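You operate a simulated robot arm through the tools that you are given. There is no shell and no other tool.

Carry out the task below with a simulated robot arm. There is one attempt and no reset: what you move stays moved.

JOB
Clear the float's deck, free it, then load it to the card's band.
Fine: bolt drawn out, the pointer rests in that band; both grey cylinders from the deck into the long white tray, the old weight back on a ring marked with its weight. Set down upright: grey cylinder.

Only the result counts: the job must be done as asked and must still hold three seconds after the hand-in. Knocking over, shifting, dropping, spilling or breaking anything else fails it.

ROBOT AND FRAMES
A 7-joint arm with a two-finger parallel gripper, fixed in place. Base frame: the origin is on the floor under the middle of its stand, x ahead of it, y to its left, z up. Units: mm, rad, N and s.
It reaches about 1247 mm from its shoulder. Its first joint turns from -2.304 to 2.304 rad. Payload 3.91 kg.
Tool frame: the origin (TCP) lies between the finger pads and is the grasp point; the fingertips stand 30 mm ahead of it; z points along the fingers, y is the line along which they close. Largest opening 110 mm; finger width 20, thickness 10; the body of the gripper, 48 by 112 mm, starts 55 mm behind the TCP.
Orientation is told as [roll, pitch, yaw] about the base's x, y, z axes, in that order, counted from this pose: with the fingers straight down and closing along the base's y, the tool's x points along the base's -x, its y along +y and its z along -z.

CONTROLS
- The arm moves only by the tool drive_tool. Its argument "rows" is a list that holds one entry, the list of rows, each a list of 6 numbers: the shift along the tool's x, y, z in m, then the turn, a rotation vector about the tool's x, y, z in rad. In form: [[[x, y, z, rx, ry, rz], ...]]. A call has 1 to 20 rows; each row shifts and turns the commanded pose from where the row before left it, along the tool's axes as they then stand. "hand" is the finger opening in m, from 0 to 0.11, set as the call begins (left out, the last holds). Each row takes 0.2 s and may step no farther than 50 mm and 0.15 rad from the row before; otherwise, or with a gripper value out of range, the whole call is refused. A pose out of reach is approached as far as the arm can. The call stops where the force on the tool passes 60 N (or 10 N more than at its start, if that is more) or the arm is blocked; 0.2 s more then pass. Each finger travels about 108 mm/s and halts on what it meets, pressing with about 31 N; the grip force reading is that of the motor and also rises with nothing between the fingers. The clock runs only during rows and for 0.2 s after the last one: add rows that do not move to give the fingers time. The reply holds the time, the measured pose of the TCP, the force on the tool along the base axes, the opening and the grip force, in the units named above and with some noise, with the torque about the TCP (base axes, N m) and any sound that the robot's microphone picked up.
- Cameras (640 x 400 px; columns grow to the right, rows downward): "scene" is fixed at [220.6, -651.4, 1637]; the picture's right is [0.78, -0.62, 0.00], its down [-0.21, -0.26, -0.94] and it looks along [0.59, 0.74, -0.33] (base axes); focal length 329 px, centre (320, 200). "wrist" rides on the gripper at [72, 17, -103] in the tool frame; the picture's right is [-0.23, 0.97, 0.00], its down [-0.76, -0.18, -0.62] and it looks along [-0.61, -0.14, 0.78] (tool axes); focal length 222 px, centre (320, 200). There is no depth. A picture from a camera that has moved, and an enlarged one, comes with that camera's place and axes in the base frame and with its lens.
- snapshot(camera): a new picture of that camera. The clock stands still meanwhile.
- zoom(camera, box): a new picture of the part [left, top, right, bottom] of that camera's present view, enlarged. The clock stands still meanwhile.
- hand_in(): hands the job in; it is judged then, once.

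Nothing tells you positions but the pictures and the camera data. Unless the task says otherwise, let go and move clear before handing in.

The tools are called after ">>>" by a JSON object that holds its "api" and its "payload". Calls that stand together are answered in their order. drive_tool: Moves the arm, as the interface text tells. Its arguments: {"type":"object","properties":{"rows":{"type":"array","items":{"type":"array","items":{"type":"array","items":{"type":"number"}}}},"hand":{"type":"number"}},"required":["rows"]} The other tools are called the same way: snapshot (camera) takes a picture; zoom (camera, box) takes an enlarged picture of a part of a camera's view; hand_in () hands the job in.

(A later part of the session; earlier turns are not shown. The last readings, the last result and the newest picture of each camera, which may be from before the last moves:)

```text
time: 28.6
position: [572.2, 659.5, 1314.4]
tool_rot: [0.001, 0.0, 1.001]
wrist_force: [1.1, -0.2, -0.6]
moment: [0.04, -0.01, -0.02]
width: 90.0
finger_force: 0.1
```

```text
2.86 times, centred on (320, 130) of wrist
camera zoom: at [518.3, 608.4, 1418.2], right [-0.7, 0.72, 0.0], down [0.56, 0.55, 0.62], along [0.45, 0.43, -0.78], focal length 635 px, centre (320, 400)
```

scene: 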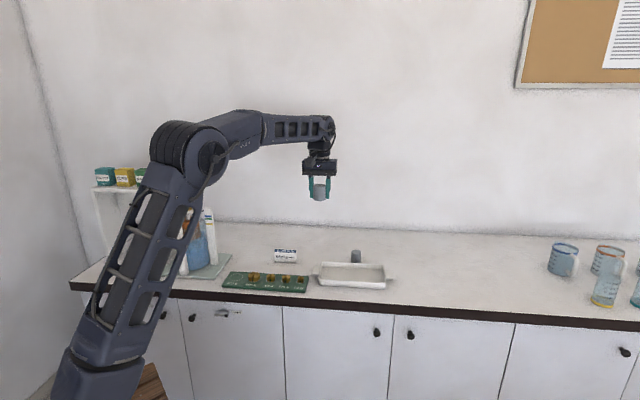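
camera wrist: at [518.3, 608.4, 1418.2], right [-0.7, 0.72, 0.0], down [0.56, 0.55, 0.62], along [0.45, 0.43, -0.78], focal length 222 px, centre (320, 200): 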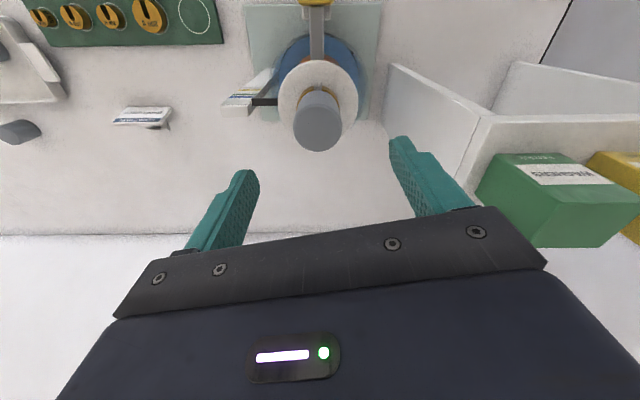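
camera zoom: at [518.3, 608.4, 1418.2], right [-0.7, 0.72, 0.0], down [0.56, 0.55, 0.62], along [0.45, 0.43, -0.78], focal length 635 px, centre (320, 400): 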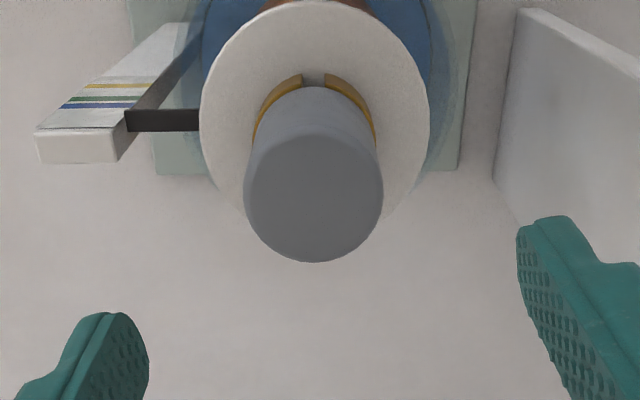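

>>> {"api": "drive_tool", "payload": {"rows": [[[0.0004, -0.002, 0.0, 0, 0, 0], [0, 0, 0.025, 0, 0, 0], [0, 0, 0.025, 0, 0, 0], [0, 0, 0.025, 0, 0, 0], [0, 0, 0.025, 0, 0, 0], [0, 0, 0, 0, 0, 0], [0, 0, 0, 0, 0, 0]]], "hand": 0.09}}

>>> {"api": "drive_tool", "payload": {"rows": [[[0, 0, 0, 0, 0, 0], [0, 0, 0, 0, 0, 0]]], "hand": 0.058}}

>>> {"api": "zoom", "payload": {"camera": "wrist", "box": [240, 80, 400, 240]}}

>>> {"api": "zoom", "payload": {"camera": "scene", "box": [150, 170, 230, 230]}}

```text
time: 30.2
position: [571.3, 657.3, 1214.7]
tool_rot: [0.0, 0.0, 1.001]
wrist_force: [-0.2, 0.0, -0.2]
moment: [0.0, 0.01, 0.03]
width: 89.8
finger_force: 0.1
```

```text
time: 30.8
position: [572.6, 656.8, 1214.0]
tool_rot: [0.002, 0.001, 1.001]
wrist_force: [0.0, -0.5, -1.2]
moment: [0.0, -0.01, -0.01]
width: 58.0
finger_force: 0.0
```

```text
2.50 times, centred on (320, 160) of wrist
camera zoom: at [518.6, 605.7, 1317.4], right [-0.7, 0.72, 0.0], down [0.56, 0.54, 0.62], along [0.45, 0.43, -0.78], focal length 555 px, centre (320, 300)
```

zoom: 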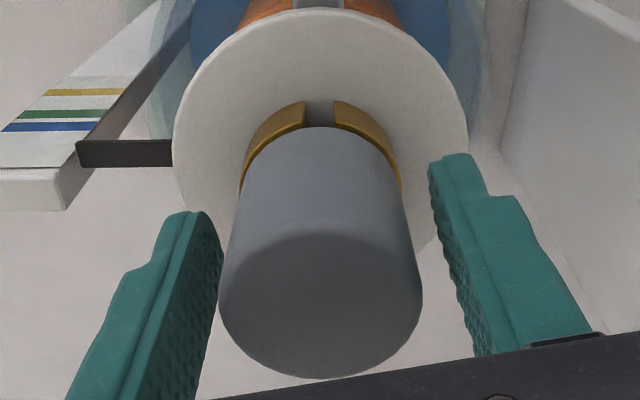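

```text
6.67 times, centred on (190, 200) of scene
camera zoom: at [220.6, -651.4, 1637.0], right [0.78, -0.62, 0.0], down [-0.21, -0.26, -0.94], along [0.59, 0.74, -0.33], focal length 2196 px, centre (1187, 200)
```

zoom: 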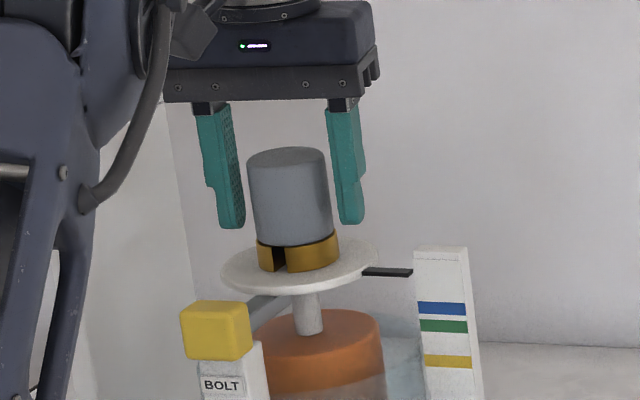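

>>> {"api": "drive_tool", "payload": {"rows": [[[0, 0, 0, 0, 0, 0], [0, 0, 0, 0, 0, 0], [0, 0, 0, 0, 0, 0]]], "hand": 0.035}}

>>> {"api": "drive_tool", "payload": {"rows": [[[0, 0, -0.005, 0, 0, 0], [0, 0, -0.01, 0, 0, 0], [0, 0, -0.02, 0, 0, 0], [0, 0, 0, 0, 0, 0]]]}}

>>> {"api": "snapshot", "payload": {"camera": "wrist"}}

>>> {"api": "zoom", "payload": {"camera": "scene", "box": [150, 170, 230, 230]}}

```text
time: 31.6
position: [571.6, 656.3, 1214.4]
tool_rot: [0.0, 0.0, 1.0]
wrist_force: [0.8, -0.4, -0.9]
moment: [-0.02, -0.04, 0.01]
width: 42.7
finger_force: 31.1
```

```text
time: 32.6
position: [573.1, 658.2, 1248.1]
tool_rot: [0.0, 0.001, 1.0]
wrist_force: [0.5, -0.8, -2.1]
moment: [0.02, 0.01, 0.0]
width: 42.5
finger_force: 30.6
```

```text
taken
camera wrist: at [520.3, 606.3, 1353.0], right [-0.7, 0.72, 0.0], down [0.56, 0.54, 0.62], along [0.45, 0.43, -0.78], focal length 222 px, centre (320, 200)
```

wrist: 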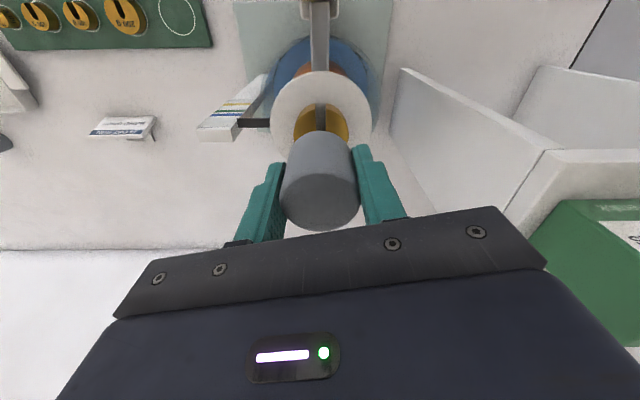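

```text
6.67 times, centred on (190, 200) of scene
camera zoom: at [220.6, -651.4, 1637.0], right [0.78, -0.62, 0.0], down [-0.21, -0.26, -0.94], along [0.59, 0.74, -0.33], focal length 2196 px, centre (1187, 200)
```

zoom: 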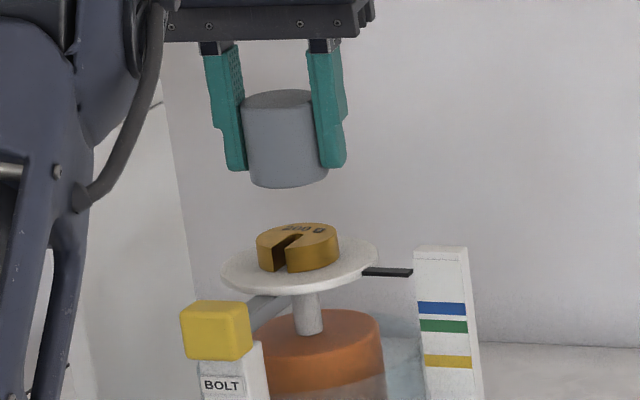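

The second cylinder is lifted; the deck now holds only the brass weight. I'll carry this one to the tray beside the first.

>>> {"api": "drive_tool", "payload": {"rows": [[[0, 0, -0.045, 0, 0, 0], [0, 0, -0.035, 0, 0, 0], [0, 0, 0, 0, 0, 0.115], [0, 0, 0, 0, 0, 0.115], [0.0096, -0.0462, 0.003, 0, 0, 0], [0.0096, -0.0462, 0.003, 0, 0, 0], [0.0096, -0.0462, 0.003, 0, 0, 0], [0.0096, -0.0462, 0.003, 0, 0, 0], [0.0096, -0.0462, 0.003, 0, 0, 0], [0.0096, -0.0462, 0.003, 0, 0, 0], [0.0096, -0.0462, 0.003, 0, 0, 0], [0.0096, -0.0462, 0.003, 0, 0, 0], [0.0096, -0.0462, 0.003, 0, 0, 0], [0.0096, -0.0462, 0.003, 0, 0, 0], [0.0096, -0.0462, 0.003, 0, 0, 0], [0.0096, -0.0462, 0.003, 0, 0, 0], [0, 0, 0, 0, 0, 0]]]}}

>>> {"api": "snapshot", "payload": {"camera": "scene"}}

```text
time: 36.2
position: [876.4, 176.1, 1296.5]
tool_rot: [-0.001, 0.0, 0.772]
wrist_force: [-1.0, -0.3, -1.9]
moment: [0.03, 0.01, 0.05]
width: 42.4
finger_force: 31.3
```

```text
taken
```

scene: 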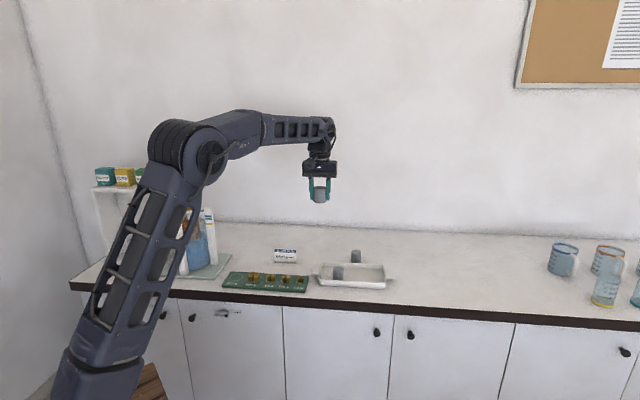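

>>> {"api": "drive_tool", "payload": {"rows": [[[-0.01075, -0.01675, 0.032, 0, 0, 0], [-0.01075, -0.01675, 0.032, 0, 0, 0], [-0.01075, -0.01675, 0.032, 0, 0, 0], [-0.01075, -0.01675, 0.032, 0, 0, 0], [-0.01075, -0.01675, 0.032, 0, 0, 0], [-0.01075, -0.01675, 0.032, 0, 0, 0], [-0.01075, -0.01675, 0.032, 0, 0, 0], [-0.01075, -0.01675, 0.032, 0, 0, 0], [0, 0, 0, 0, 0, 0]]]}}

>>> {"api": "snapshot", "payload": {"camera": "wrist"}}

>>> {"api": "zoom", "payload": {"camera": "scene", "box": [290, 210, 410, 300]}}

```text
time: 38.2
position: [1034.2, 142.3, 1038.4]
tool_rot: [0.0, 0.0, 0.768]
wrist_force: [0.7, -0.6, -2.1]
moment: [0.05, -0.01, 0.02]
width: 42.2
finger_force: 30.7
```

```text
taken
camera wrist: at [969.7, 105.8, 1142.0], right [-0.51, 0.86, 0.0], down [0.67, 0.4, 0.62], along [0.53, 0.32, -0.78], focal length 222 px, centre (320, 200)
```

wrist: 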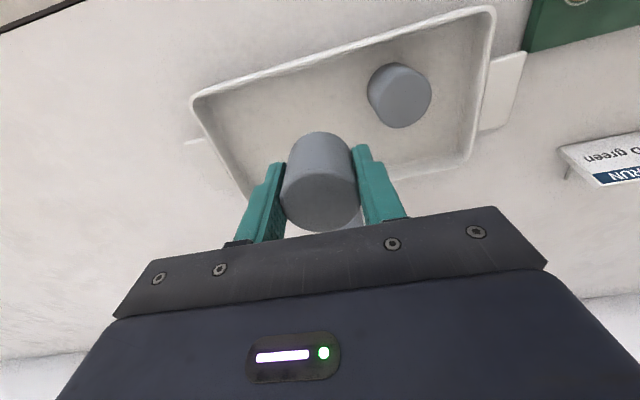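

```text
4.44 times, centred on (350, 255) of scene
camera zoom: at [220.6, -651.4, 1637.0], right [0.78, -0.62, 0.0], down [-0.21, -0.26, -0.94], along [0.59, 0.74, -0.33], focal length 1464 px, centre (187, -44)
```

zoom: 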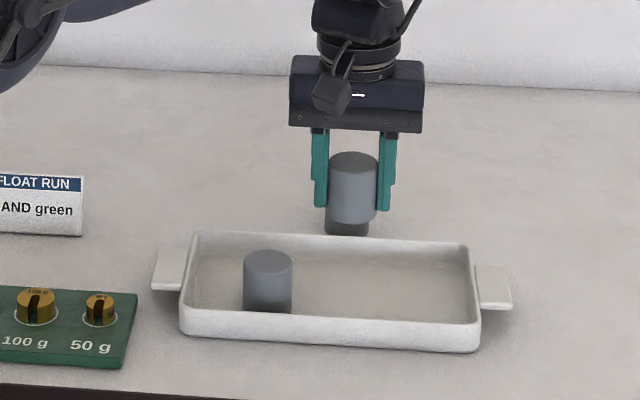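

>>> {"api": "drive_tool", "payload": {"rows": [[[0, 0, 0.0225, 0, 0, 0], [0, 0, 0.0225, 0, 0, 0], [0, 0, 0.0225, 0, 0, 0], [0, 0, 0.0225, 0, 0, 0], [0, 0, 0, 0, 0, 0]]]}}

>>> {"api": "snapshot", "payload": {"camera": "wrist"}}

>>> {"api": "zoom", "payload": {"camera": "scene", "box": [290, 210, 410, 300]}}

```text
time: 39.4
position: [1033.0, 141.9, 948.1]
tool_rot: [0.001, 0.0, 0.77]
wrist_force: [0.1, 0.4, -2.1]
moment: [0.0, 0.0, 0.01]
width: 42.2
finger_force: 30.6
```

```text
taken
camera wrist: at [969.0, 104.0, 1051.9], right [-0.51, 0.86, 0.0], down [0.67, 0.4, 0.62], along [0.53, 0.32, -0.78], focal length 222 px, centre (320, 200)
```

wrist: 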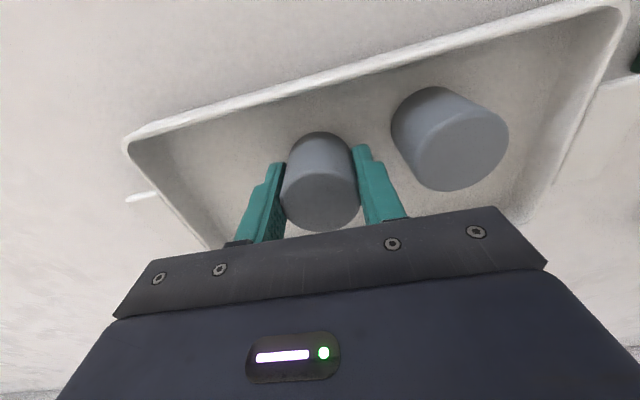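

```text
4.44 times, centred on (350, 255) of scene
camera zoom: at [220.6, -651.4, 1637.0], right [0.78, -0.62, 0.0], down [-0.21, -0.26, -0.94], along [0.59, 0.74, -0.33], focal length 1464 px, centre (187, -44)
```

zoom: 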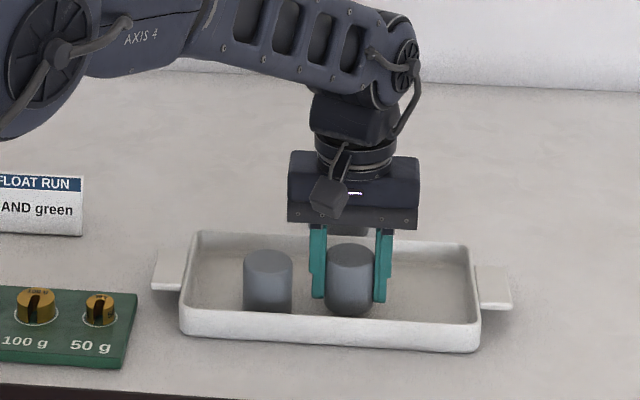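

>>> {"api": "drive_tool", "payload": {"rows": [[[0, 0, 0.002, 0, 0, 0], [0, 0, 0.002, 0, 0, 0], [0, 0, 0, 0, 0, 0]]]}}

>>> {"api": "drive_tool", "payload": {"rows": [[[0, 0, 0.0012, 0, 0, 0], [0, 0, 0.0012, 0, 0, 0], [0, 0, 0, 0, 0, 0]]]}}

```text
time: 40.2
position: [1033.2, 142.6, 944.3]
tool_rot: [0.001, 0.0, 0.769]
wrist_force: [-0.2, -0.2, -2.1]
moment: [-0.02, 0.03, 0.02]
width: 42.3
finger_force: 30.6
```

```text
time: 41.0
position: [1032.0, 141.2, 940.6]
tool_rot: [-0.001, -0.001, 0.769]
wrist_force: [0.6, -0.3, -2.3]
moment: [0.03, -0.02, -0.05]
width: 42.6
finger_force: 31.1
```

>>> {"api": "drive_tool", "payload": {"rows": [[[0, 0, 0.001, 0, 0, 0], [0, 0, 0, 0, 0, 0]]]}}

>>> {"api": "drive_tool", "payload": {"rows": [[[0, 0, 0.001, 0, 0, 0], [0, 0, 0, 0, 0, 0]]]}}

```text
time: 41.6
position: [1030.7, 140.9, 941.6]
tool_rot: [0.0, -0.001, 0.77]
wrist_force: [-0.2, -1.9, 8.2]
moment: [-0.02, 0.02, 0.03]
width: 42.0
finger_force: 31.2
```

```text
time: 42.2
position: [1031.5, 141.6, 941.5]
tool_rot: [-0.002, -0.002, 0.77]
wrist_force: [4.7, -2.5, 20.8]
moment: [0.02, -0.13, 0.0]
width: 42.4
finger_force: 30.9
```

>>> {"api": "drive_tool", "payload": {"rows": [[[0, 0, -0.001, 0, 0, 0], [0, 0, -0.0005, 0, 0, 0], [0, 0, 0, 0, 0, 0]]]}}

>>> {"api": "drive_tool", "payload": {"rows": [[[0, 0, 0, 0, 0, 0], [0, 0, 0, 0, 0, 0]]], "hand": 0.056}}

>>> {"api": "drive_tool", "payload": {"rows": [[[0, 0, -0.01, 0, 0, 0], [0, 0, -0.03, 0, 0, 0], [0, 0, -0.04, 0, 0, 0], [0, 0, -0.045, 0, 0, 0], [0, 0, 0, 0, 0, 0]]]}}

>>> {"api": "snapshot", "payload": {"camera": "wrist"}}

>>> {"api": "zoom", "payload": {"camera": "scene", "box": [290, 210, 410, 300]}}

```text
time: 43.0
position: [1031.4, 141.9, 941.4]
tool_rot: [0.0, 0.0, 0.769]
wrist_force: [3.9, -5.5, 17.5]
moment: [-0.14, -0.1, -0.02]
width: 42.1
finger_force: 31.2
```

```text
time: 43.6
position: [1031.2, 143.1, 940.2]
tool_rot: [0.0, 0.001, 0.77]
wrist_force: [-0.9, 0.2, -0.2]
moment: [0.01, 0.03, 0.04]
width: 55.9
finger_force: 0.1
```

```text
time: 44.8
position: [1028.0, 140.0, 1068.2]
tool_rot: [-0.001, 0.0, 0.77]
wrist_force: [-0.2, -0.1, 0.9]
moment: [0.01, 0.0, 0.01]
width: 56.0
finger_force: 0.0
```

```text
taken
camera wrist: at [964.4, 102.3, 1171.1], right [-0.51, 0.86, 0.0], down [0.67, 0.4, 0.62], along [0.53, 0.32, -0.78], focal length 222 px, centre (320, 200)
```

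wrist: 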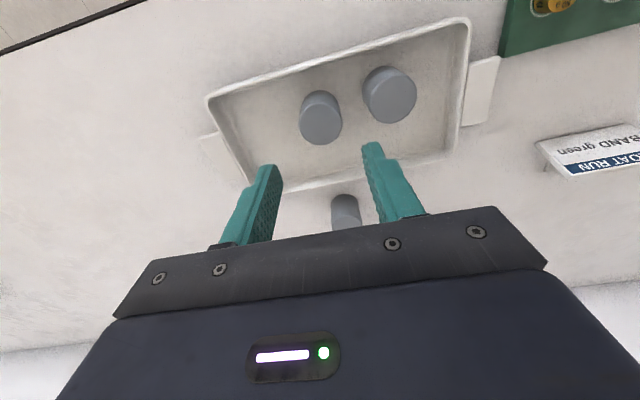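

```text
4.44 times, centred on (350, 255) of scene
camera zoom: at [220.6, -651.4, 1637.0], right [0.78, -0.62, 0.0], down [-0.21, -0.26, -0.94], along [0.59, 0.74, -0.33], focal length 1464 px, centre (187, -44)
```

zoom: 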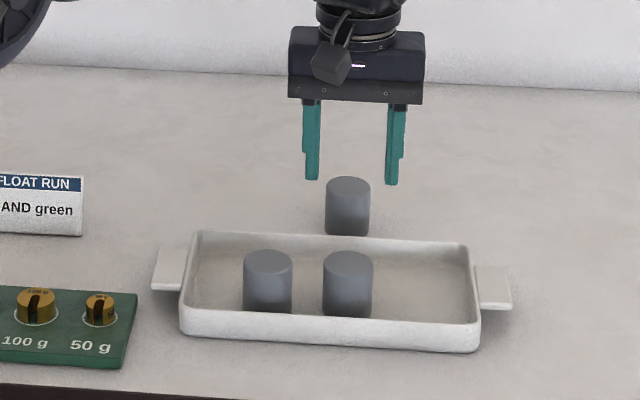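

Both grey cylinders stand in the tray. I'll go look at the board from close above to map the rings and weights.

>>> {"api": "drive_tool", "payload": {"rows": [[[0.0078, 0.0471, -0.0103, 0, 0, 0], [0.0078, 0.0471, -0.0103, 0, 0, 0], [0.0078, 0.0471, -0.0103, 0, 0, 0], [0.0078, 0.0471, -0.0103, 0, 0, 0], [0.0078, 0.0471, -0.0103, 0, 0, 0], [0.0078, 0.0471, -0.0103, 0, 0, 0], [0.0078, 0.0471, -0.0103, 0, 0, 0], [0.0078, 0.0471, -0.0103, 0, 0, 0], [0, 0, 0, 0, 0, -0.115], [0, 0, 0, 0, 0, -0.115], [0, 0, 0, 0, 0, 0]]], "hand": 0.09}}

>>> {"api": "snapshot", "payload": {"camera": "wrist"}}

>>> {"api": "zoom", "payload": {"camera": "scene", "box": [160, 170, 240, 230]}}

```text
time: 47.2
position: [726.2, 369.5, 1146.7]
tool_rot: [-0.001, 0.0, 1.001]
wrist_force: [-0.7, -0.5, -0.2]
moment: [-0.02, -0.01, 0.0]
width: 90.0
finger_force: 0.1
```

```text
taken
camera wrist: at [673.4, 318.7, 1250.7], right [-0.7, 0.72, 0.0], down [0.56, 0.55, 0.62], along [0.45, 0.43, -0.78], focal length 222 px, centre (320, 200)
```

wrist: 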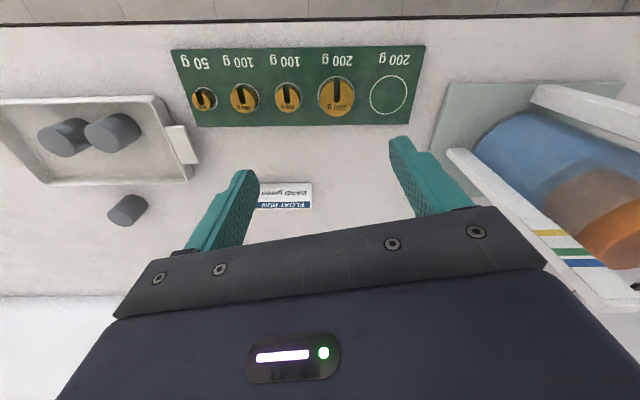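

```text
6.67 times, centred on (200, 200) of scene
camera zoom: at [220.6, -651.4, 1637.0], right [0.78, -0.62, 0.0], down [-0.21, -0.26, -0.94], along [0.59, 0.74, -0.33], focal length 2196 px, centre (1120, 200)
```

zoom: 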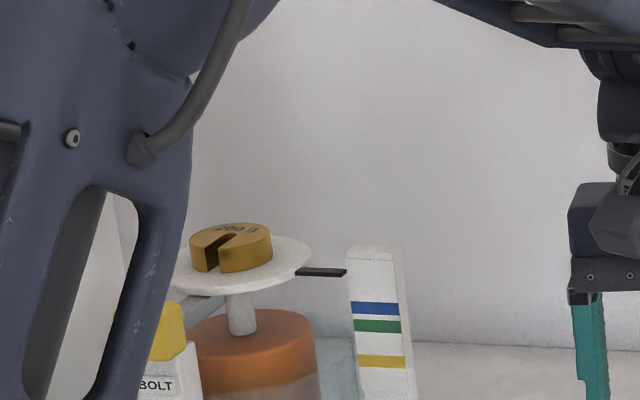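

>>> {"api": "zoom", "payload": {"camera": "scene", "box": [180, 197, 206, 215]}}

>>> {"api": "zoom", "payload": {"camera": "wrist", "box": [165, 40, 305, 128]}}

>>> {"api": "zoom", "payload": {"camera": "wrist", "box": [290, 40, 430, 128]}}

```text
16.00 times, centred on (193, 206) of scene
camera zoom: at [220.6, -651.4, 1637.0], right [0.78, -0.62, 0.0], down [-0.21, -0.26, -0.94], along [0.59, 0.74, -0.33], focal length 5270 px, centre (2352, 104)
```

zoom: 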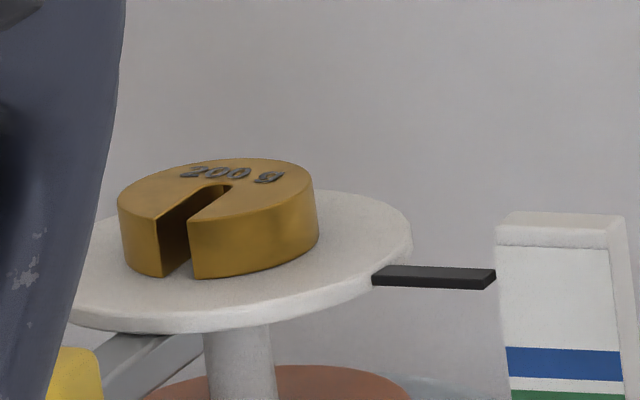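

```text
4.55 times, centred on (235, 84) of wrist
camera zoom: at [673.4, 318.7, 1250.7], right [-0.7, 0.72, 0.0], down [0.56, 0.55, 0.62], along [0.45, 0.43, -0.78], focal length 1010 px, centre (706, 727)
```

zoom: 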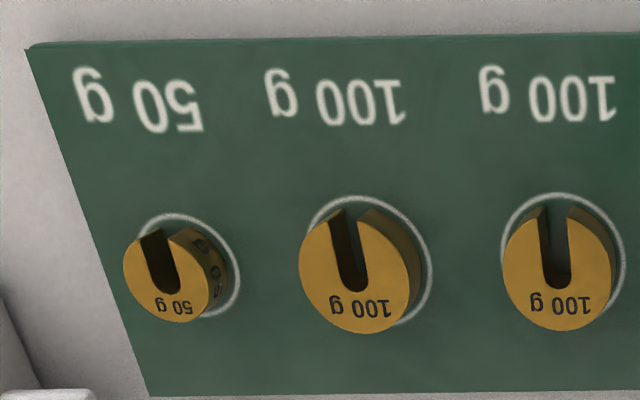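

```text
4.55 times, centred on (360, 84) of wrist
camera zoom: at [673.4, 318.7, 1250.7], right [-0.7, 0.72, 0.0], down [0.56, 0.55, 0.62], along [0.45, 0.43, -0.78], focal length 1010 px, centre (138, 727)
```

zoom: 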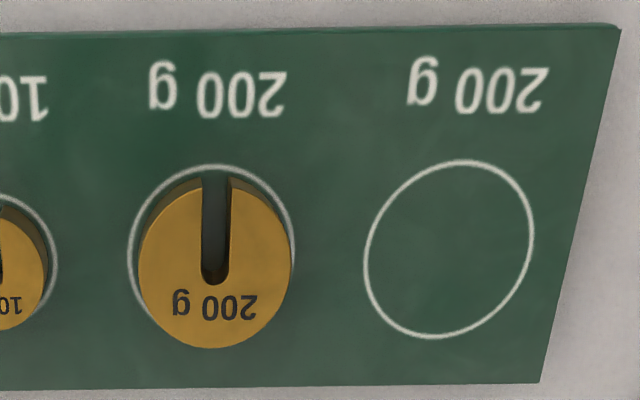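

The old weight reads 200 g and the empty ring (≈(665, 444), board top z≈913) is marked 200 g. I'll go back above the deck to pick the weight.

>>> {"api": "drive_tool", "payload": {"rows": [[[0, 0, -0.045, 0, 0, 0], [0, 0, -0.045, 0, 0, 0], [0, 0, -0.045, 0, 0, 0], [-0.0229, 0.0407, 0, 0, 0, 0], [-0.0229, 0.0407, 0, 0, 0, 0], [-0.0229, 0.0407, 0, 0, 0, 0], [-0.0229, 0.0407, 0, 0, 0, 0], [-0.0229, 0.0407, 0, 0, 0, 0], [-0.0229, 0.0407, 0, 0, 0, 0], [-0.0229, 0.0407, 0, 0, 0, 0], [0, 0, 0, 0, 0, 0]]]}}

>>> {"api": "snapshot", "payload": {"camera": "wrist"}}

>>> {"api": "zoom", "payload": {"camera": "wrist", "box": [240, 20, 400, 160]}}

>>> {"api": "zoom", "payload": {"camera": "scene", "box": [150, 150, 230, 230]}}

```text
time: 49.6
position: [569.6, 653.9, 1284.4]
tool_rot: [0.0, 0.0, 1.001]
wrist_force: [-0.1, 0.9, -0.3]
moment: [-0.02, 0.01, 0.01]
width: 89.9
finger_force: 0.0
```

```text
taken
camera wrist: at [516.4, 603.8, 1387.3], right [-0.7, 0.72, 0.0], down [0.56, 0.54, 0.62], along [0.45, 0.43, -0.78], focal length 222 px, centre (320, 200)
```

wrist: 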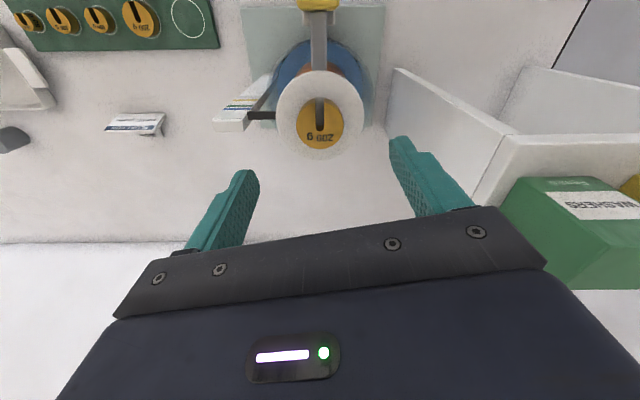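

```text
2.86 times, centred on (320, 90) of wrist
camera zoom: at [516.4, 603.8, 1387.3], right [-0.7, 0.72, 0.0], down [0.56, 0.54, 0.62], along [0.45, 0.43, -0.78], focal length 635 px, centre (320, 514)
```

zoom: 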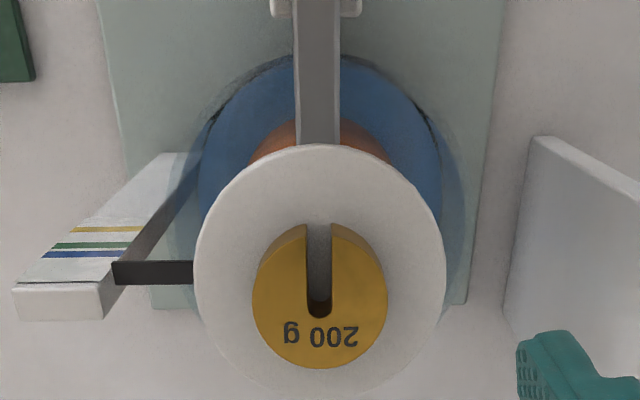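

```text
5.00 times, centred on (190, 190) of scene
camera zoom: at [220.6, -651.4, 1637.0], right [0.78, -0.62, 0.0], down [-0.21, -0.26, -0.94], along [0.59, 0.74, -0.33], focal length 1647 px, centre (970, 250)
```

zoom: 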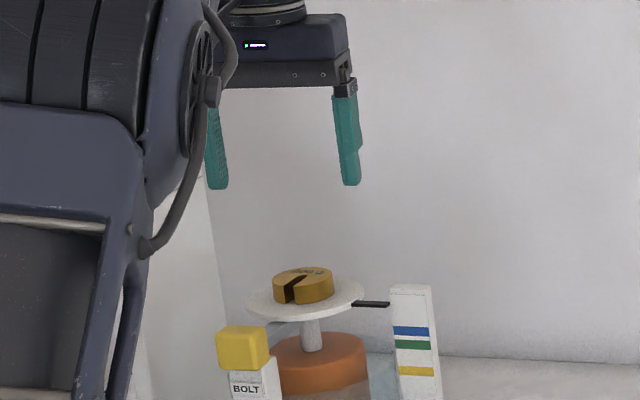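

>>> {"api": "drive_tool", "payload": {"rows": [[[-0.0045, -0.0013, 0.0, 0, 0, 0], [0, 0, 0.02, 0, 0, 0], [0, 0, 0.02, 0, 0, 0], [0, 0, 0.02, 0, 0, 0], [0, 0, 0.018, 0, 0, 0], [0, 0, 0, 0, 0, 0]]], "hand": 0.062}}

>>> {"api": "zoom", "payload": {"camera": "wrist", "box": [230, 60, 410, 230]}}

>>> {"api": "zoom", "payload": {"camera": "scene", "box": [170, 180, 220, 220]}}

```text
time: 51.0
position: [573.2, 660.0, 1203.3]
tool_rot: [-0.001, -0.001, 0.999]
wrist_force: [0.8, -0.4, -0.5]
moment: [0.02, 0.01, 0.0]
width: 61.9
finger_force: 0.1
```

```text
2.35 times, centred on (320, 145) of wrist
camera zoom: at [520.2, 608.5, 1307.8], right [-0.7, 0.72, 0.0], down [0.56, 0.54, 0.62], along [0.45, 0.43, -0.78], focal length 523 px, centre (320, 329)
```

zoom: 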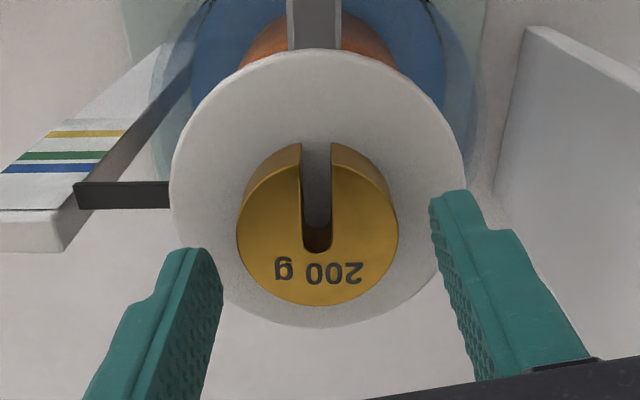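

```text
10.00 times, centred on (195, 200) of scene
camera zoom: at [220.6, -651.4, 1637.0], right [0.78, -0.62, 0.0], down [-0.21, -0.26, -0.94], along [0.59, 0.74, -0.33], focal length 3294 px, centre (1570, 200)
```

zoom: 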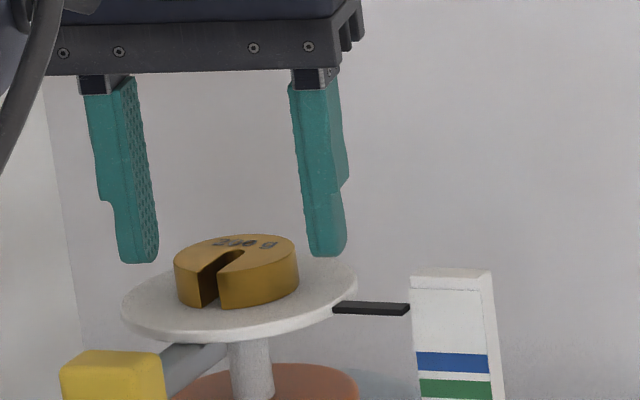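

>>> {"api": "drive_tool", "payload": {"rows": [[[0.0015, 0, 0.004, 0, 0, 0], [0, 0, 0.004, 0, 0, 0], [0, 0, 0, 0, 0, 0], [0, 0, 0, 0, 0, 0]]]}}

>>> {"api": "zoom", "payload": {"camera": "scene", "box": [170, 180, 220, 220]}}

>>> {"api": "zoom", "payload": {"camera": "wrist", "box": [230, 60, 410, 230]}}

```text
time: 52.0
position: [572.9, 660.3, 1196.3]
tool_rot: [0.001, 0.0, 1.002]
wrist_force: [-0.7, -0.6, 0.2]
moment: [0.01, -0.03, 0.03]
width: 61.9
finger_force: 0.0
```

```text
10.00 times, centred on (195, 200) of scene
camera zoom: at [220.6, -651.4, 1637.0], right [0.78, -0.62, 0.0], down [-0.21, -0.26, -0.94], along [0.59, 0.74, -0.33], focal length 3294 px, centre (1570, 200)
```

zoom: 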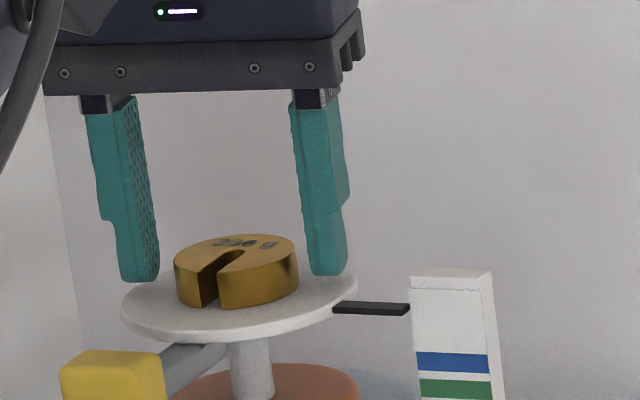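

```text
2.35 times, centred on (320, 145) of wrist
camera zoom: at [519.5, 608.4, 1299.8], right [-0.7, 0.72, 0.0], down [0.56, 0.54, 0.62], along [0.45, 0.43, -0.78], focal length 523 px, centre (320, 329)
```

zoom: 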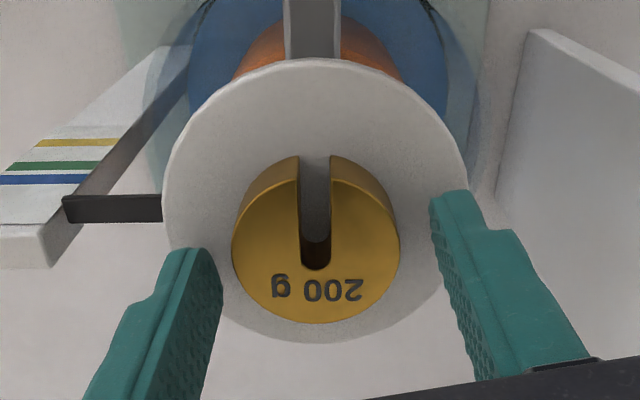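

>>> {"api": "drive_tool", "payload": {"rows": [[[0, -0.001, 0.0025, 0, 0, 0], [0, 0, 0, 0, 0, 0]]]}}

>>> {"api": "drive_tool", "payload": {"rows": [[[0, 0, 0, 0, 0, 0], [0, 0, 0, 0, 0, 0], [0, 0, 0, 0, 0, 0]]], "hand": 0.035}}

>>> {"api": "zoom", "payload": {"camera": "scene", "box": [170, 180, 220, 220]}}

>>> {"api": "zoom", "payload": {"camera": "wrist", "box": [230, 60, 410, 230]}}

```text
time: 52.6
position: [574.7, 660.9, 1194.2]
tool_rot: [0.001, 0.001, 0.998]
wrist_force: [-0.2, -0.2, 0.2]
moment: [0.0, -0.01, 0.0]
width: 62.0
finger_force: 0.1
```

```text
time: 53.4
position: [574.9, 659.6, 1193.2]
tool_rot: [-0.001, -0.001, 1.001]
wrist_force: [0.2, 0.2, 1.3]
moment: [-0.04, -0.02, -0.02]
width: 45.1
finger_force: 30.9
```

```text
10.00 times, centred on (195, 200) of scene
camera zoom: at [220.6, -651.4, 1637.0], right [0.78, -0.62, 0.0], down [-0.21, -0.26, -0.94], along [0.59, 0.74, -0.33], focal length 3294 px, centre (1570, 200)
```

zoom: 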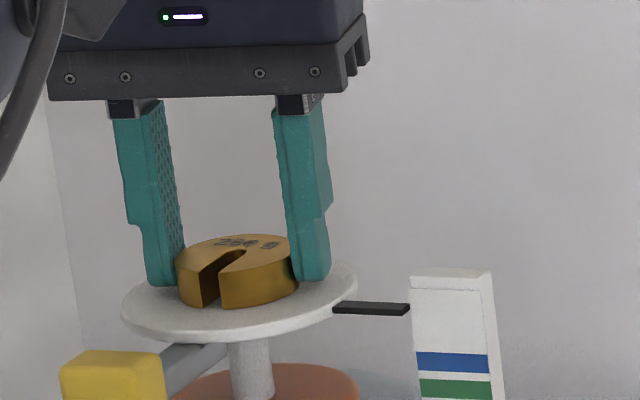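

```text
2.35 times, centred on (320, 145) of wrist
camera zoom: at [521.1, 608.4, 1297.3], right [-0.7, 0.72, 0.0], down [0.56, 0.54, 0.62], along [0.45, 0.43, -0.78], focal length 523 px, centre (320, 329)
```

zoom: 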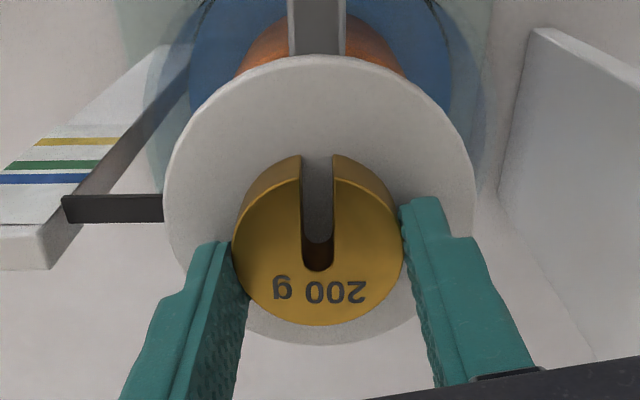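

>>> {"api": "drive_tool", "payload": {"rows": [[[0, 0, -0.003, 0, 0, 0], [0, 0, -0.01, 0, 0, 0], [0, 0, -0.02, 0, 0, 0], [0, 0, -0.03, 0, 0, 0], [0, 0, 0, 0, 0, 0]]]}}

>>> {"api": "zoom", "payload": {"camera": "scene", "box": [160, 165, 220, 225]}}

>>> {"api": "snapshot", "payload": {"camera": "wrist"}}

```text
time: 54.6
position: [573.8, 660.2, 1254.7]
tool_rot: [0.001, 0.001, 1.001]
wrist_force: [0.9, -0.4, -1.6]
moment: [-0.01, -0.01, -0.06]
width: 45.1
finger_force: 31.4
```

```text
6.67 times, centred on (190, 195) of scene
camera zoom: at [220.6, -651.4, 1637.0], right [0.78, -0.62, 0.0], down [-0.21, -0.26, -0.94], along [0.59, 0.74, -0.33], focal length 2196 px, centre (1187, 233)
```

zoom: 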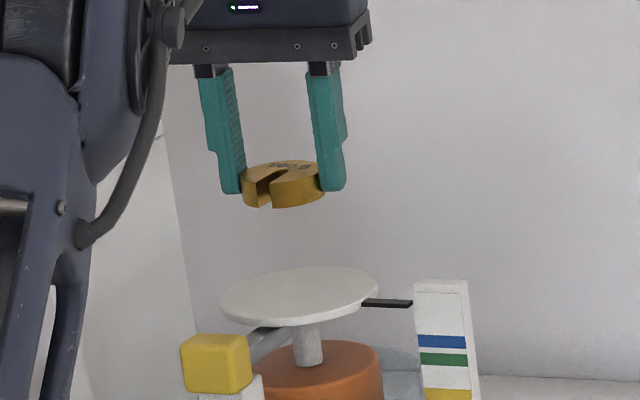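

```text
taken
camera wrist: at [520.2, 608.7, 1358.9], right [-0.7, 0.72, 0.0], down [0.56, 0.54, 0.62], along [0.45, 0.43, -0.78], focal length 222 px, centre (320, 200)
```

wrist: 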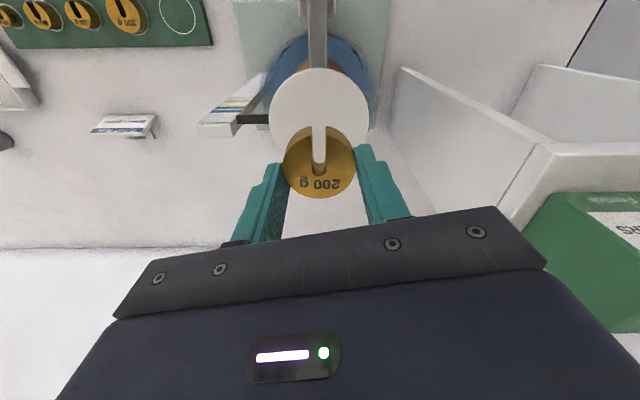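

The old weight is held and the deck is clear. I'll carry it above the empty 200 g ring.

>>> {"api": "drive_tool", "payload": {"rows": [[[0, 0, -0.02, 0, 0, 0.115], [0, 0, 0, 0, 0, 0.115], [0.01704, -0.04378, 0, 0, 0, 0], [0.01704, -0.04378, 0, 0, 0, 0], [0.01704, -0.04378, 0, 0, 0, 0], [0.01704, -0.04378, 0, 0, 0, 0], [0.01704, -0.04378, 0, 0, 0, 0], [0, 0, 0.044, 0, 0, 0], [0, 0, 0.044, 0, 0, 0], [0, 0, 0.044, 0, 0, 0], [0, 0, 0.044, 0, 0, 0], [0, 0, 0.044, 0, 0, 0], [0, 0, 0.044, 0, 0, 0], [0, 0, 0, 0, 0, 0]]]}}

>>> {"api": "snapshot", "payload": {"camera": "wrist"}}

>>> {"api": "zoom", "payload": {"camera": "scene", "box": [200, 210, 310, 300]}}

```text
time: 57.6
position: [669.2, 442.1, 1013.4]
tool_rot: [0.0, -0.001, 0.768]
wrist_force: [0.3, -0.2, -2.6]
moment: [-0.02, 0.01, 0.0]
width: 45.3
finger_force: 31.0
```

```text
taken
camera wrist: at [604.3, 404.4, 1117.6], right [-0.51, 0.86, 0.0], down [0.67, 0.4, 0.62], along [0.53, 0.32, -0.78], focal length 222 px, centre (320, 200)
```

wrist: 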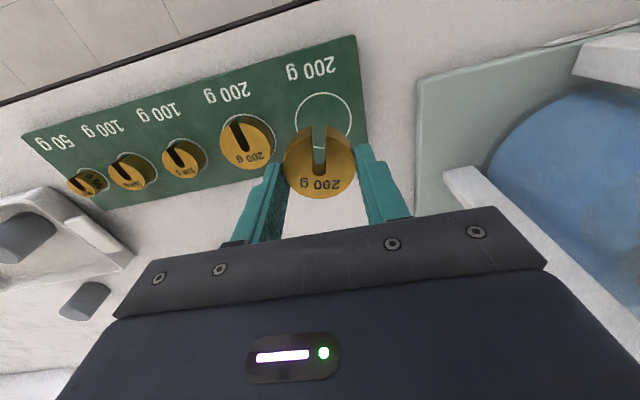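

```text
4.44 times, centred on (255, 255) of scene
camera zoom: at [220.6, -651.4, 1637.0], right [0.78, -0.62, 0.0], down [-0.21, -0.26, -0.94], along [0.59, 0.74, -0.33], focal length 1464 px, centre (609, -44)
```

zoom: 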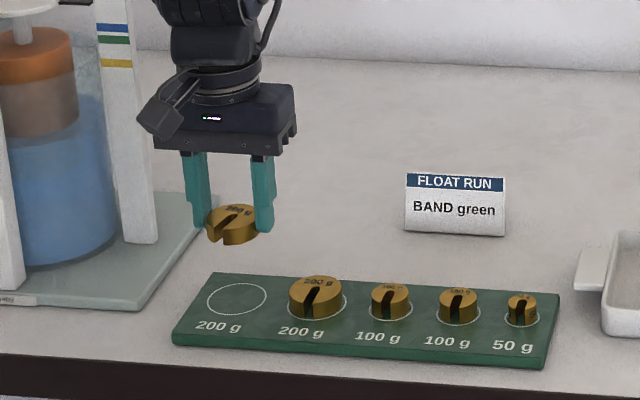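

>>> {"api": "zoom", "payload": {"camera": "wrist", "box": [210, 60, 390, 210]}}

```text
2.67 times, centred on (300, 135) of wrist
camera zoom: at [604.3, 404.4, 1117.6], right [-0.51, 0.86, 0.0], down [0.67, 0.4, 0.62], along [0.53, 0.32, -0.78], focal length 592 px, centre (373, 373)
```

zoom: 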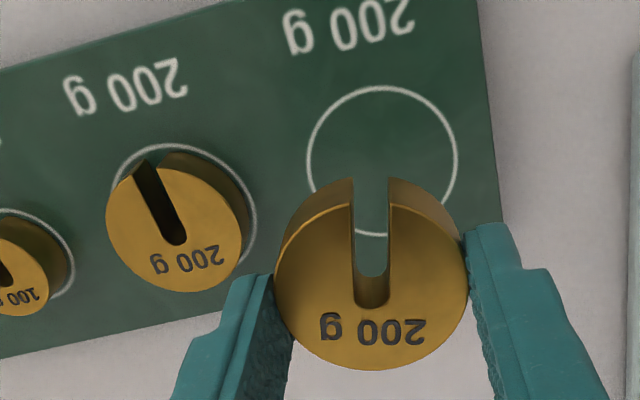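

>>> {"api": "drive_tool", "payload": {"rows": [[[0.0005, 0.0032, 0, 0, 0, 0], [0, 0, 0.019, 0, 0, 0], [0, 0, 0.019, 0, 0, 0], [0, 0, 0.017, 0, 0, 0], [0, 0, 0, 0, 0, 0]]]}}

>>> {"api": "zoom", "payload": {"camera": "wrist", "box": [210, 60, 390, 230]}}

>>> {"api": "zoom", "payload": {"camera": "scene", "box": [220, 235, 290, 295]}}

```text
time: 58.8
position: [664.9, 444.5, 957.8]
tool_rot: [0.001, 0.0, 0.769]
wrist_force: [-0.1, 0.0, -2.6]
moment: [0.02, 0.01, -0.02]
width: 45.1
finger_force: 31.0
```

```text
2.35 times, centred on (300, 145) of wrist
camera zoom: at [600.4, 408.0, 1061.8], right [-0.51, 0.86, 0.0], down [0.67, 0.4, 0.62], along [0.53, 0.32, -0.78], focal length 523 px, centre (367, 329)
```

zoom: 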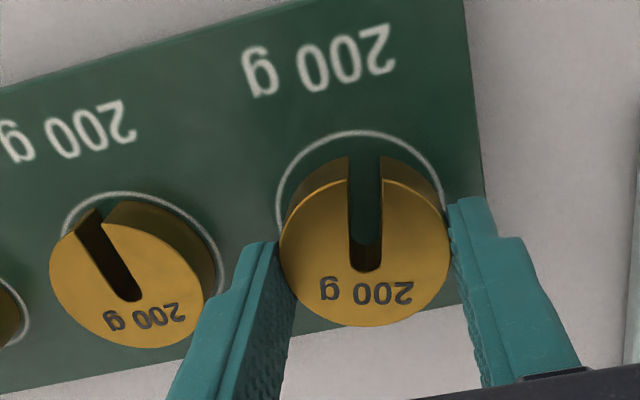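

```text
6.67 times, centred on (255, 265) of scene
camera zoom: at [220.6, -651.4, 1637.0], right [0.78, -0.62, 0.0], down [-0.21, -0.26, -0.94], along [0.59, 0.74, -0.33], focal length 2196 px, centre (753, -233)
```

zoom: 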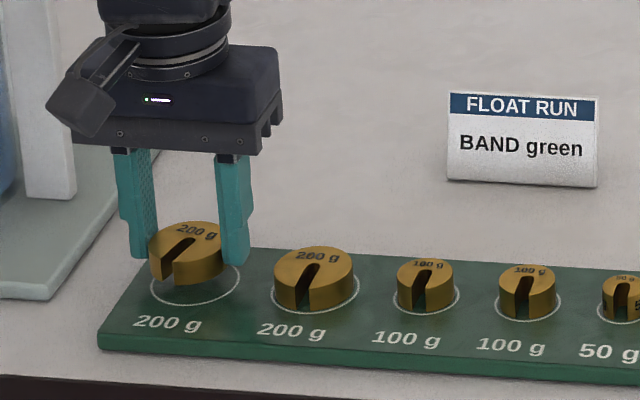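

>>> {"api": "drive_tool", "payload": {"rows": [[[0.0, -0.0018, 0.003, 0, 0, 0], [0, 0, 0.003, 0, 0, 0], [0, 0, 0, 0, 0, 0]]]}}

>>> {"api": "zoom", "payload": {"camera": "wrist", "box": [240, 80, 400, 230]}}

>>> {"api": "zoom", "payload": {"camera": "scene", "box": [225, 250, 265, 290]}}

```text
time: 59.6
position: [665.0, 445.5, 952.0]
tool_rot: [0.0, 0.001, 0.77]
wrist_force: [-0.3, 0.6, -1.9]
moment: [0.01, 0.03, 0.04]
width: 45.7
finger_force: 31.2
```

```text
2.67 times, centred on (320, 155) of wrist
camera zoom: at [601.8, 406.8, 1055.7], right [-0.51, 0.86, 0.0], down [0.67, 0.4, 0.62], along [0.53, 0.32, -0.78], focal length 592 px, centre (320, 320)
```

zoom: 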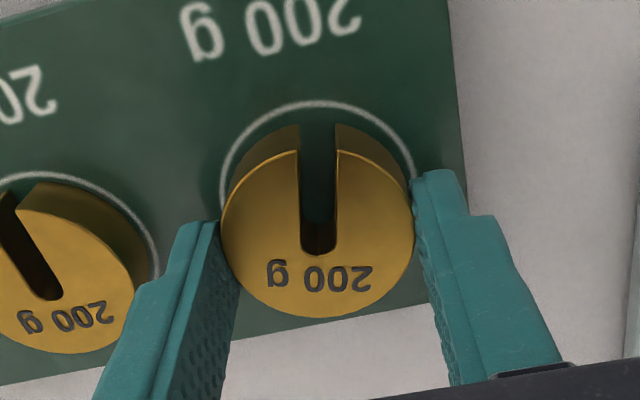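

```text
10.00 times, centred on (245, 270) of scene
camera zoom: at [220.6, -651.4, 1637.0], right [0.78, -0.62, 0.0], down [-0.21, -0.26, -0.94], along [0.59, 0.74, -0.33], focal length 3294 px, centre (1070, -500)
```

zoom: 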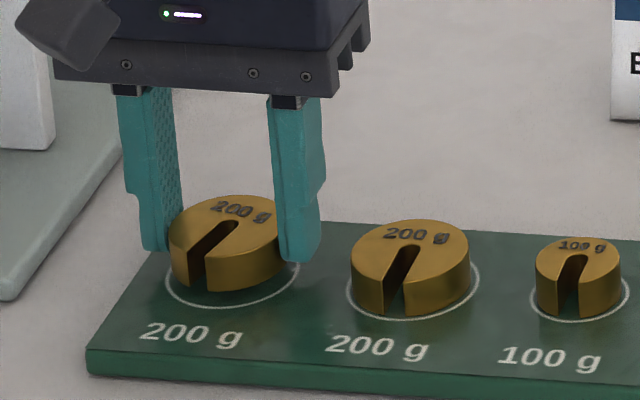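

>>> {"api": "drive_tool", "payload": {"rows": [[[0, 0, 0.002, 0, 0, 0], [0, 0, 0.001, 0, 0, 0], [0, 0, 0, 0, 0, 0]]]}}

>>> {"api": "drive_tool", "payload": {"rows": [[[0, 0, 0.001, 0, 0, 0], [0, 0, 0, 0, 0, 0]]]}}

>>> {"api": "zoom", "payload": {"camera": "scene", "box": [225, 250, 265, 290]}}

```text
time: 60.4
position: [665.6, 444.2, 949.8]
tool_rot: [0.0, -0.002, 0.771]
wrist_force: [-1.2, 0.8, -2.4]
moment: [0.0, -0.01, 0.02]
width: 45.1
finger_force: 30.5
```

```text
time: 61.0
position: [666.5, 442.9, 948.8]
tool_rot: [0.0, 0.001, 0.769]
wrist_force: [0.0, 0.3, -1.5]
moment: [0.01, 0.01, -0.01]
width: 45.2
finger_force: 30.9
```

```text
10.00 times, centred on (245, 270) of scene
camera zoom: at [220.6, -651.4, 1637.0], right [0.78, -0.62, 0.0], down [-0.21, -0.26, -0.94], along [0.59, 0.74, -0.33], focal length 3294 px, centre (1070, -500)
```

zoom: 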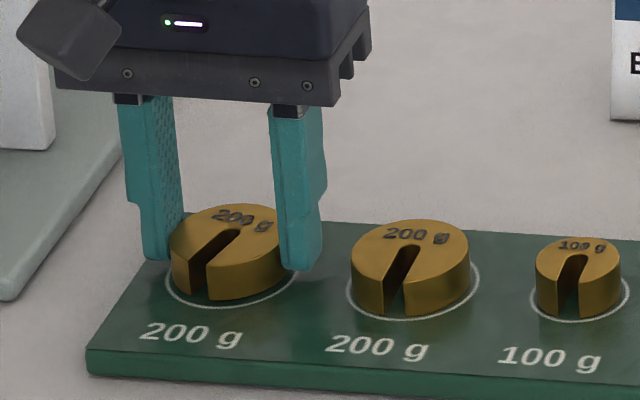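

>>> {"api": "drive_tool", "payload": {"rows": [[[0, 0, 0.0008, 0, 0, 0], [0, 0, 0, 0, 0, 0]]]}}

>>> {"api": "drive_tool", "payload": {"rows": [[[0, 0, 0.0008, 0, 0, 0], [0, 0, 0, 0, 0, 0]]]}}

```text
time: 61.6
position: [665.4, 443.9, 947.1]
tool_rot: [-0.001, 0.0, 0.771]
wrist_force: [1.1, 0.2, -2.6]
moment: [0.02, 0.0, 0.0]
width: 45.1
finger_force: 30.3
```

```text
time: 62.2
position: [666.4, 444.7, 948.5]
tool_rot: [0.0, 0.0, 0.769]
wrist_force: [-0.4, -0.3, -2.6]
moment: [0.01, 0.03, -0.03]
width: 45.1
finger_force: 31.3
```

>>> {"api": "drive_tool", "payload": {"rows": [[[0, 0, 0.001, 0, 0, 0], [0, 0, 0, 0, 0, 0]]]}}

>>> {"api": "zoom", "payload": {"camera": "scene", "box": [225, 250, 265, 290]}}

```text
time: 62.8
position: [666.4, 444.5, 946.5]
tool_rot: [0.001, -0.001, 0.77]
wrist_force: [-0.4, 0.8, -1.2]
moment: [0.0, -0.01, 0.01]
width: 45.2
finger_force: 31.2
```

```text
10.00 times, centred on (245, 270) of scene
camera zoom: at [220.6, -651.4, 1637.0], right [0.78, -0.62, 0.0], down [-0.21, -0.26, -0.94], along [0.59, 0.74, -0.33], focal length 3294 px, centre (1070, -500)
```

zoom: 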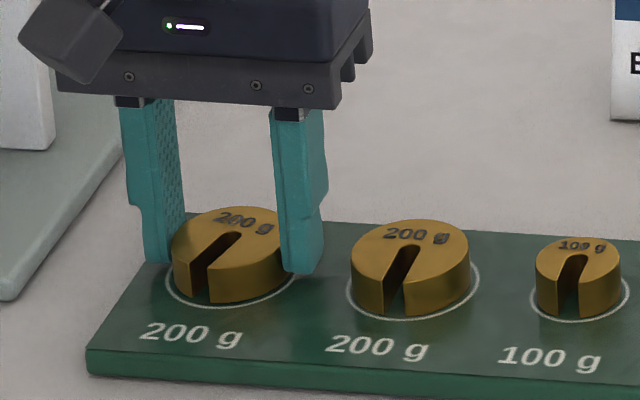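

>>> {"api": "drive_tool", "payload": {"rows": [[[0, 0, 0.001, 0, 0, 0], [0, 0, 0, 0, 0, 0]]]}}

>>> {"api": "drive_tool", "payload": {"rows": [[[0, 0, 0.0007, 0, 0, 0], [0, 0, 0, 0, 0, 0]]]}}

```text
time: 63.4
position: [666.1, 445.6, 944.9]
tool_rot: [-0.002, -0.001, 0.77]
wrist_force: [0.1, 0.3, 2.3]
moment: [-0.08, -0.06, 0.01]
width: 45.2
finger_force: 31.2
```

```text
time: 64.0
position: [666.7, 443.2, 947.1]
tool_rot: [0.0, -0.002, 0.771]
wrist_force: [1.6, -2.7, 11.6]
moment: [-0.23, 0.09, 0.02]
width: 45.3
finger_force: 30.8
```

>>> {"api": "drive_tool", "payload": {"rows": [[[0, 0, -0.0005, 0, 0, 0], [0, 0, 0, 0, 0, 0], [0, 0, 0, 0, 0, 0]]], "hand": 0.057}}

>>> {"api": "drive_tool", "payload": {"rows": [[[0, 0, -0.01, 0, 0, 0], [0, 0, -0.03, 0, 0, 0], [0, 0, -0.04, 0, 0, 0], [0, 0, 0, 0, 0, 0]]]}}

>>> {"api": "zoom", "payload": {"camera": "scene", "box": [225, 250, 265, 290]}}

>>> {"api": "snapshot", "payload": {"camera": "wrist"}}

```text
time: 64.8
position: [665.5, 444.6, 944.8]
tool_rot: [0.0, -0.002, 0.769]
wrist_force: [-0.4, -1.3, -0.3]
moment: [-0.03, 0.01, 0.02]
width: 57.0
finger_force: 0.0
```

```text
time: 65.8
position: [667.1, 444.1, 1024.2]
tool_rot: [-0.001, 0.001, 0.768]
wrist_force: [0.0, -0.5, -0.2]
moment: [-0.03, 0.01, 0.03]
width: 57.0
finger_force: 0.1
```

```text
10.00 times, centred on (245, 270) of scene
camera zoom: at [220.6, -651.4, 1637.0], right [0.78, -0.62, 0.0], down [-0.21, -0.26, -0.94], along [0.59, 0.74, -0.33], focal length 3294 px, centre (1070, -500)
```

zoom: 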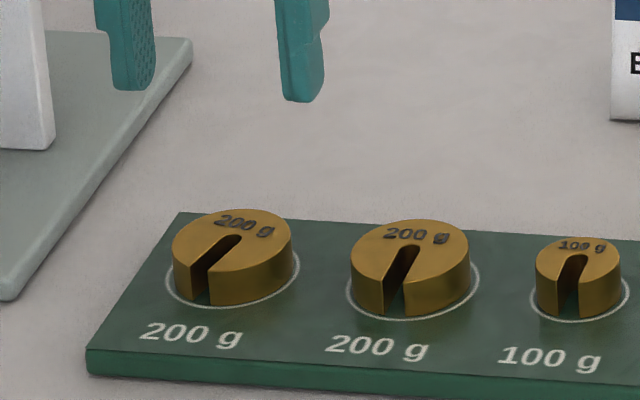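

```text
taken
camera wrist: at [602.4, 405.9, 1127.4], right [-0.51, 0.86, 0.0], down [0.67, 0.4, 0.62], along [0.53, 0.32, -0.78], focal length 222 px, centre (320, 200)
```

wrist: 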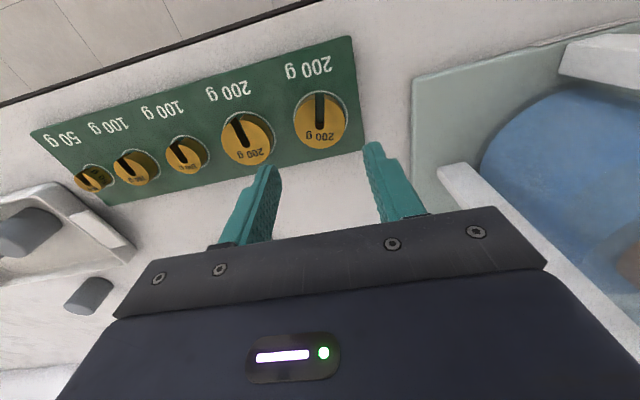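

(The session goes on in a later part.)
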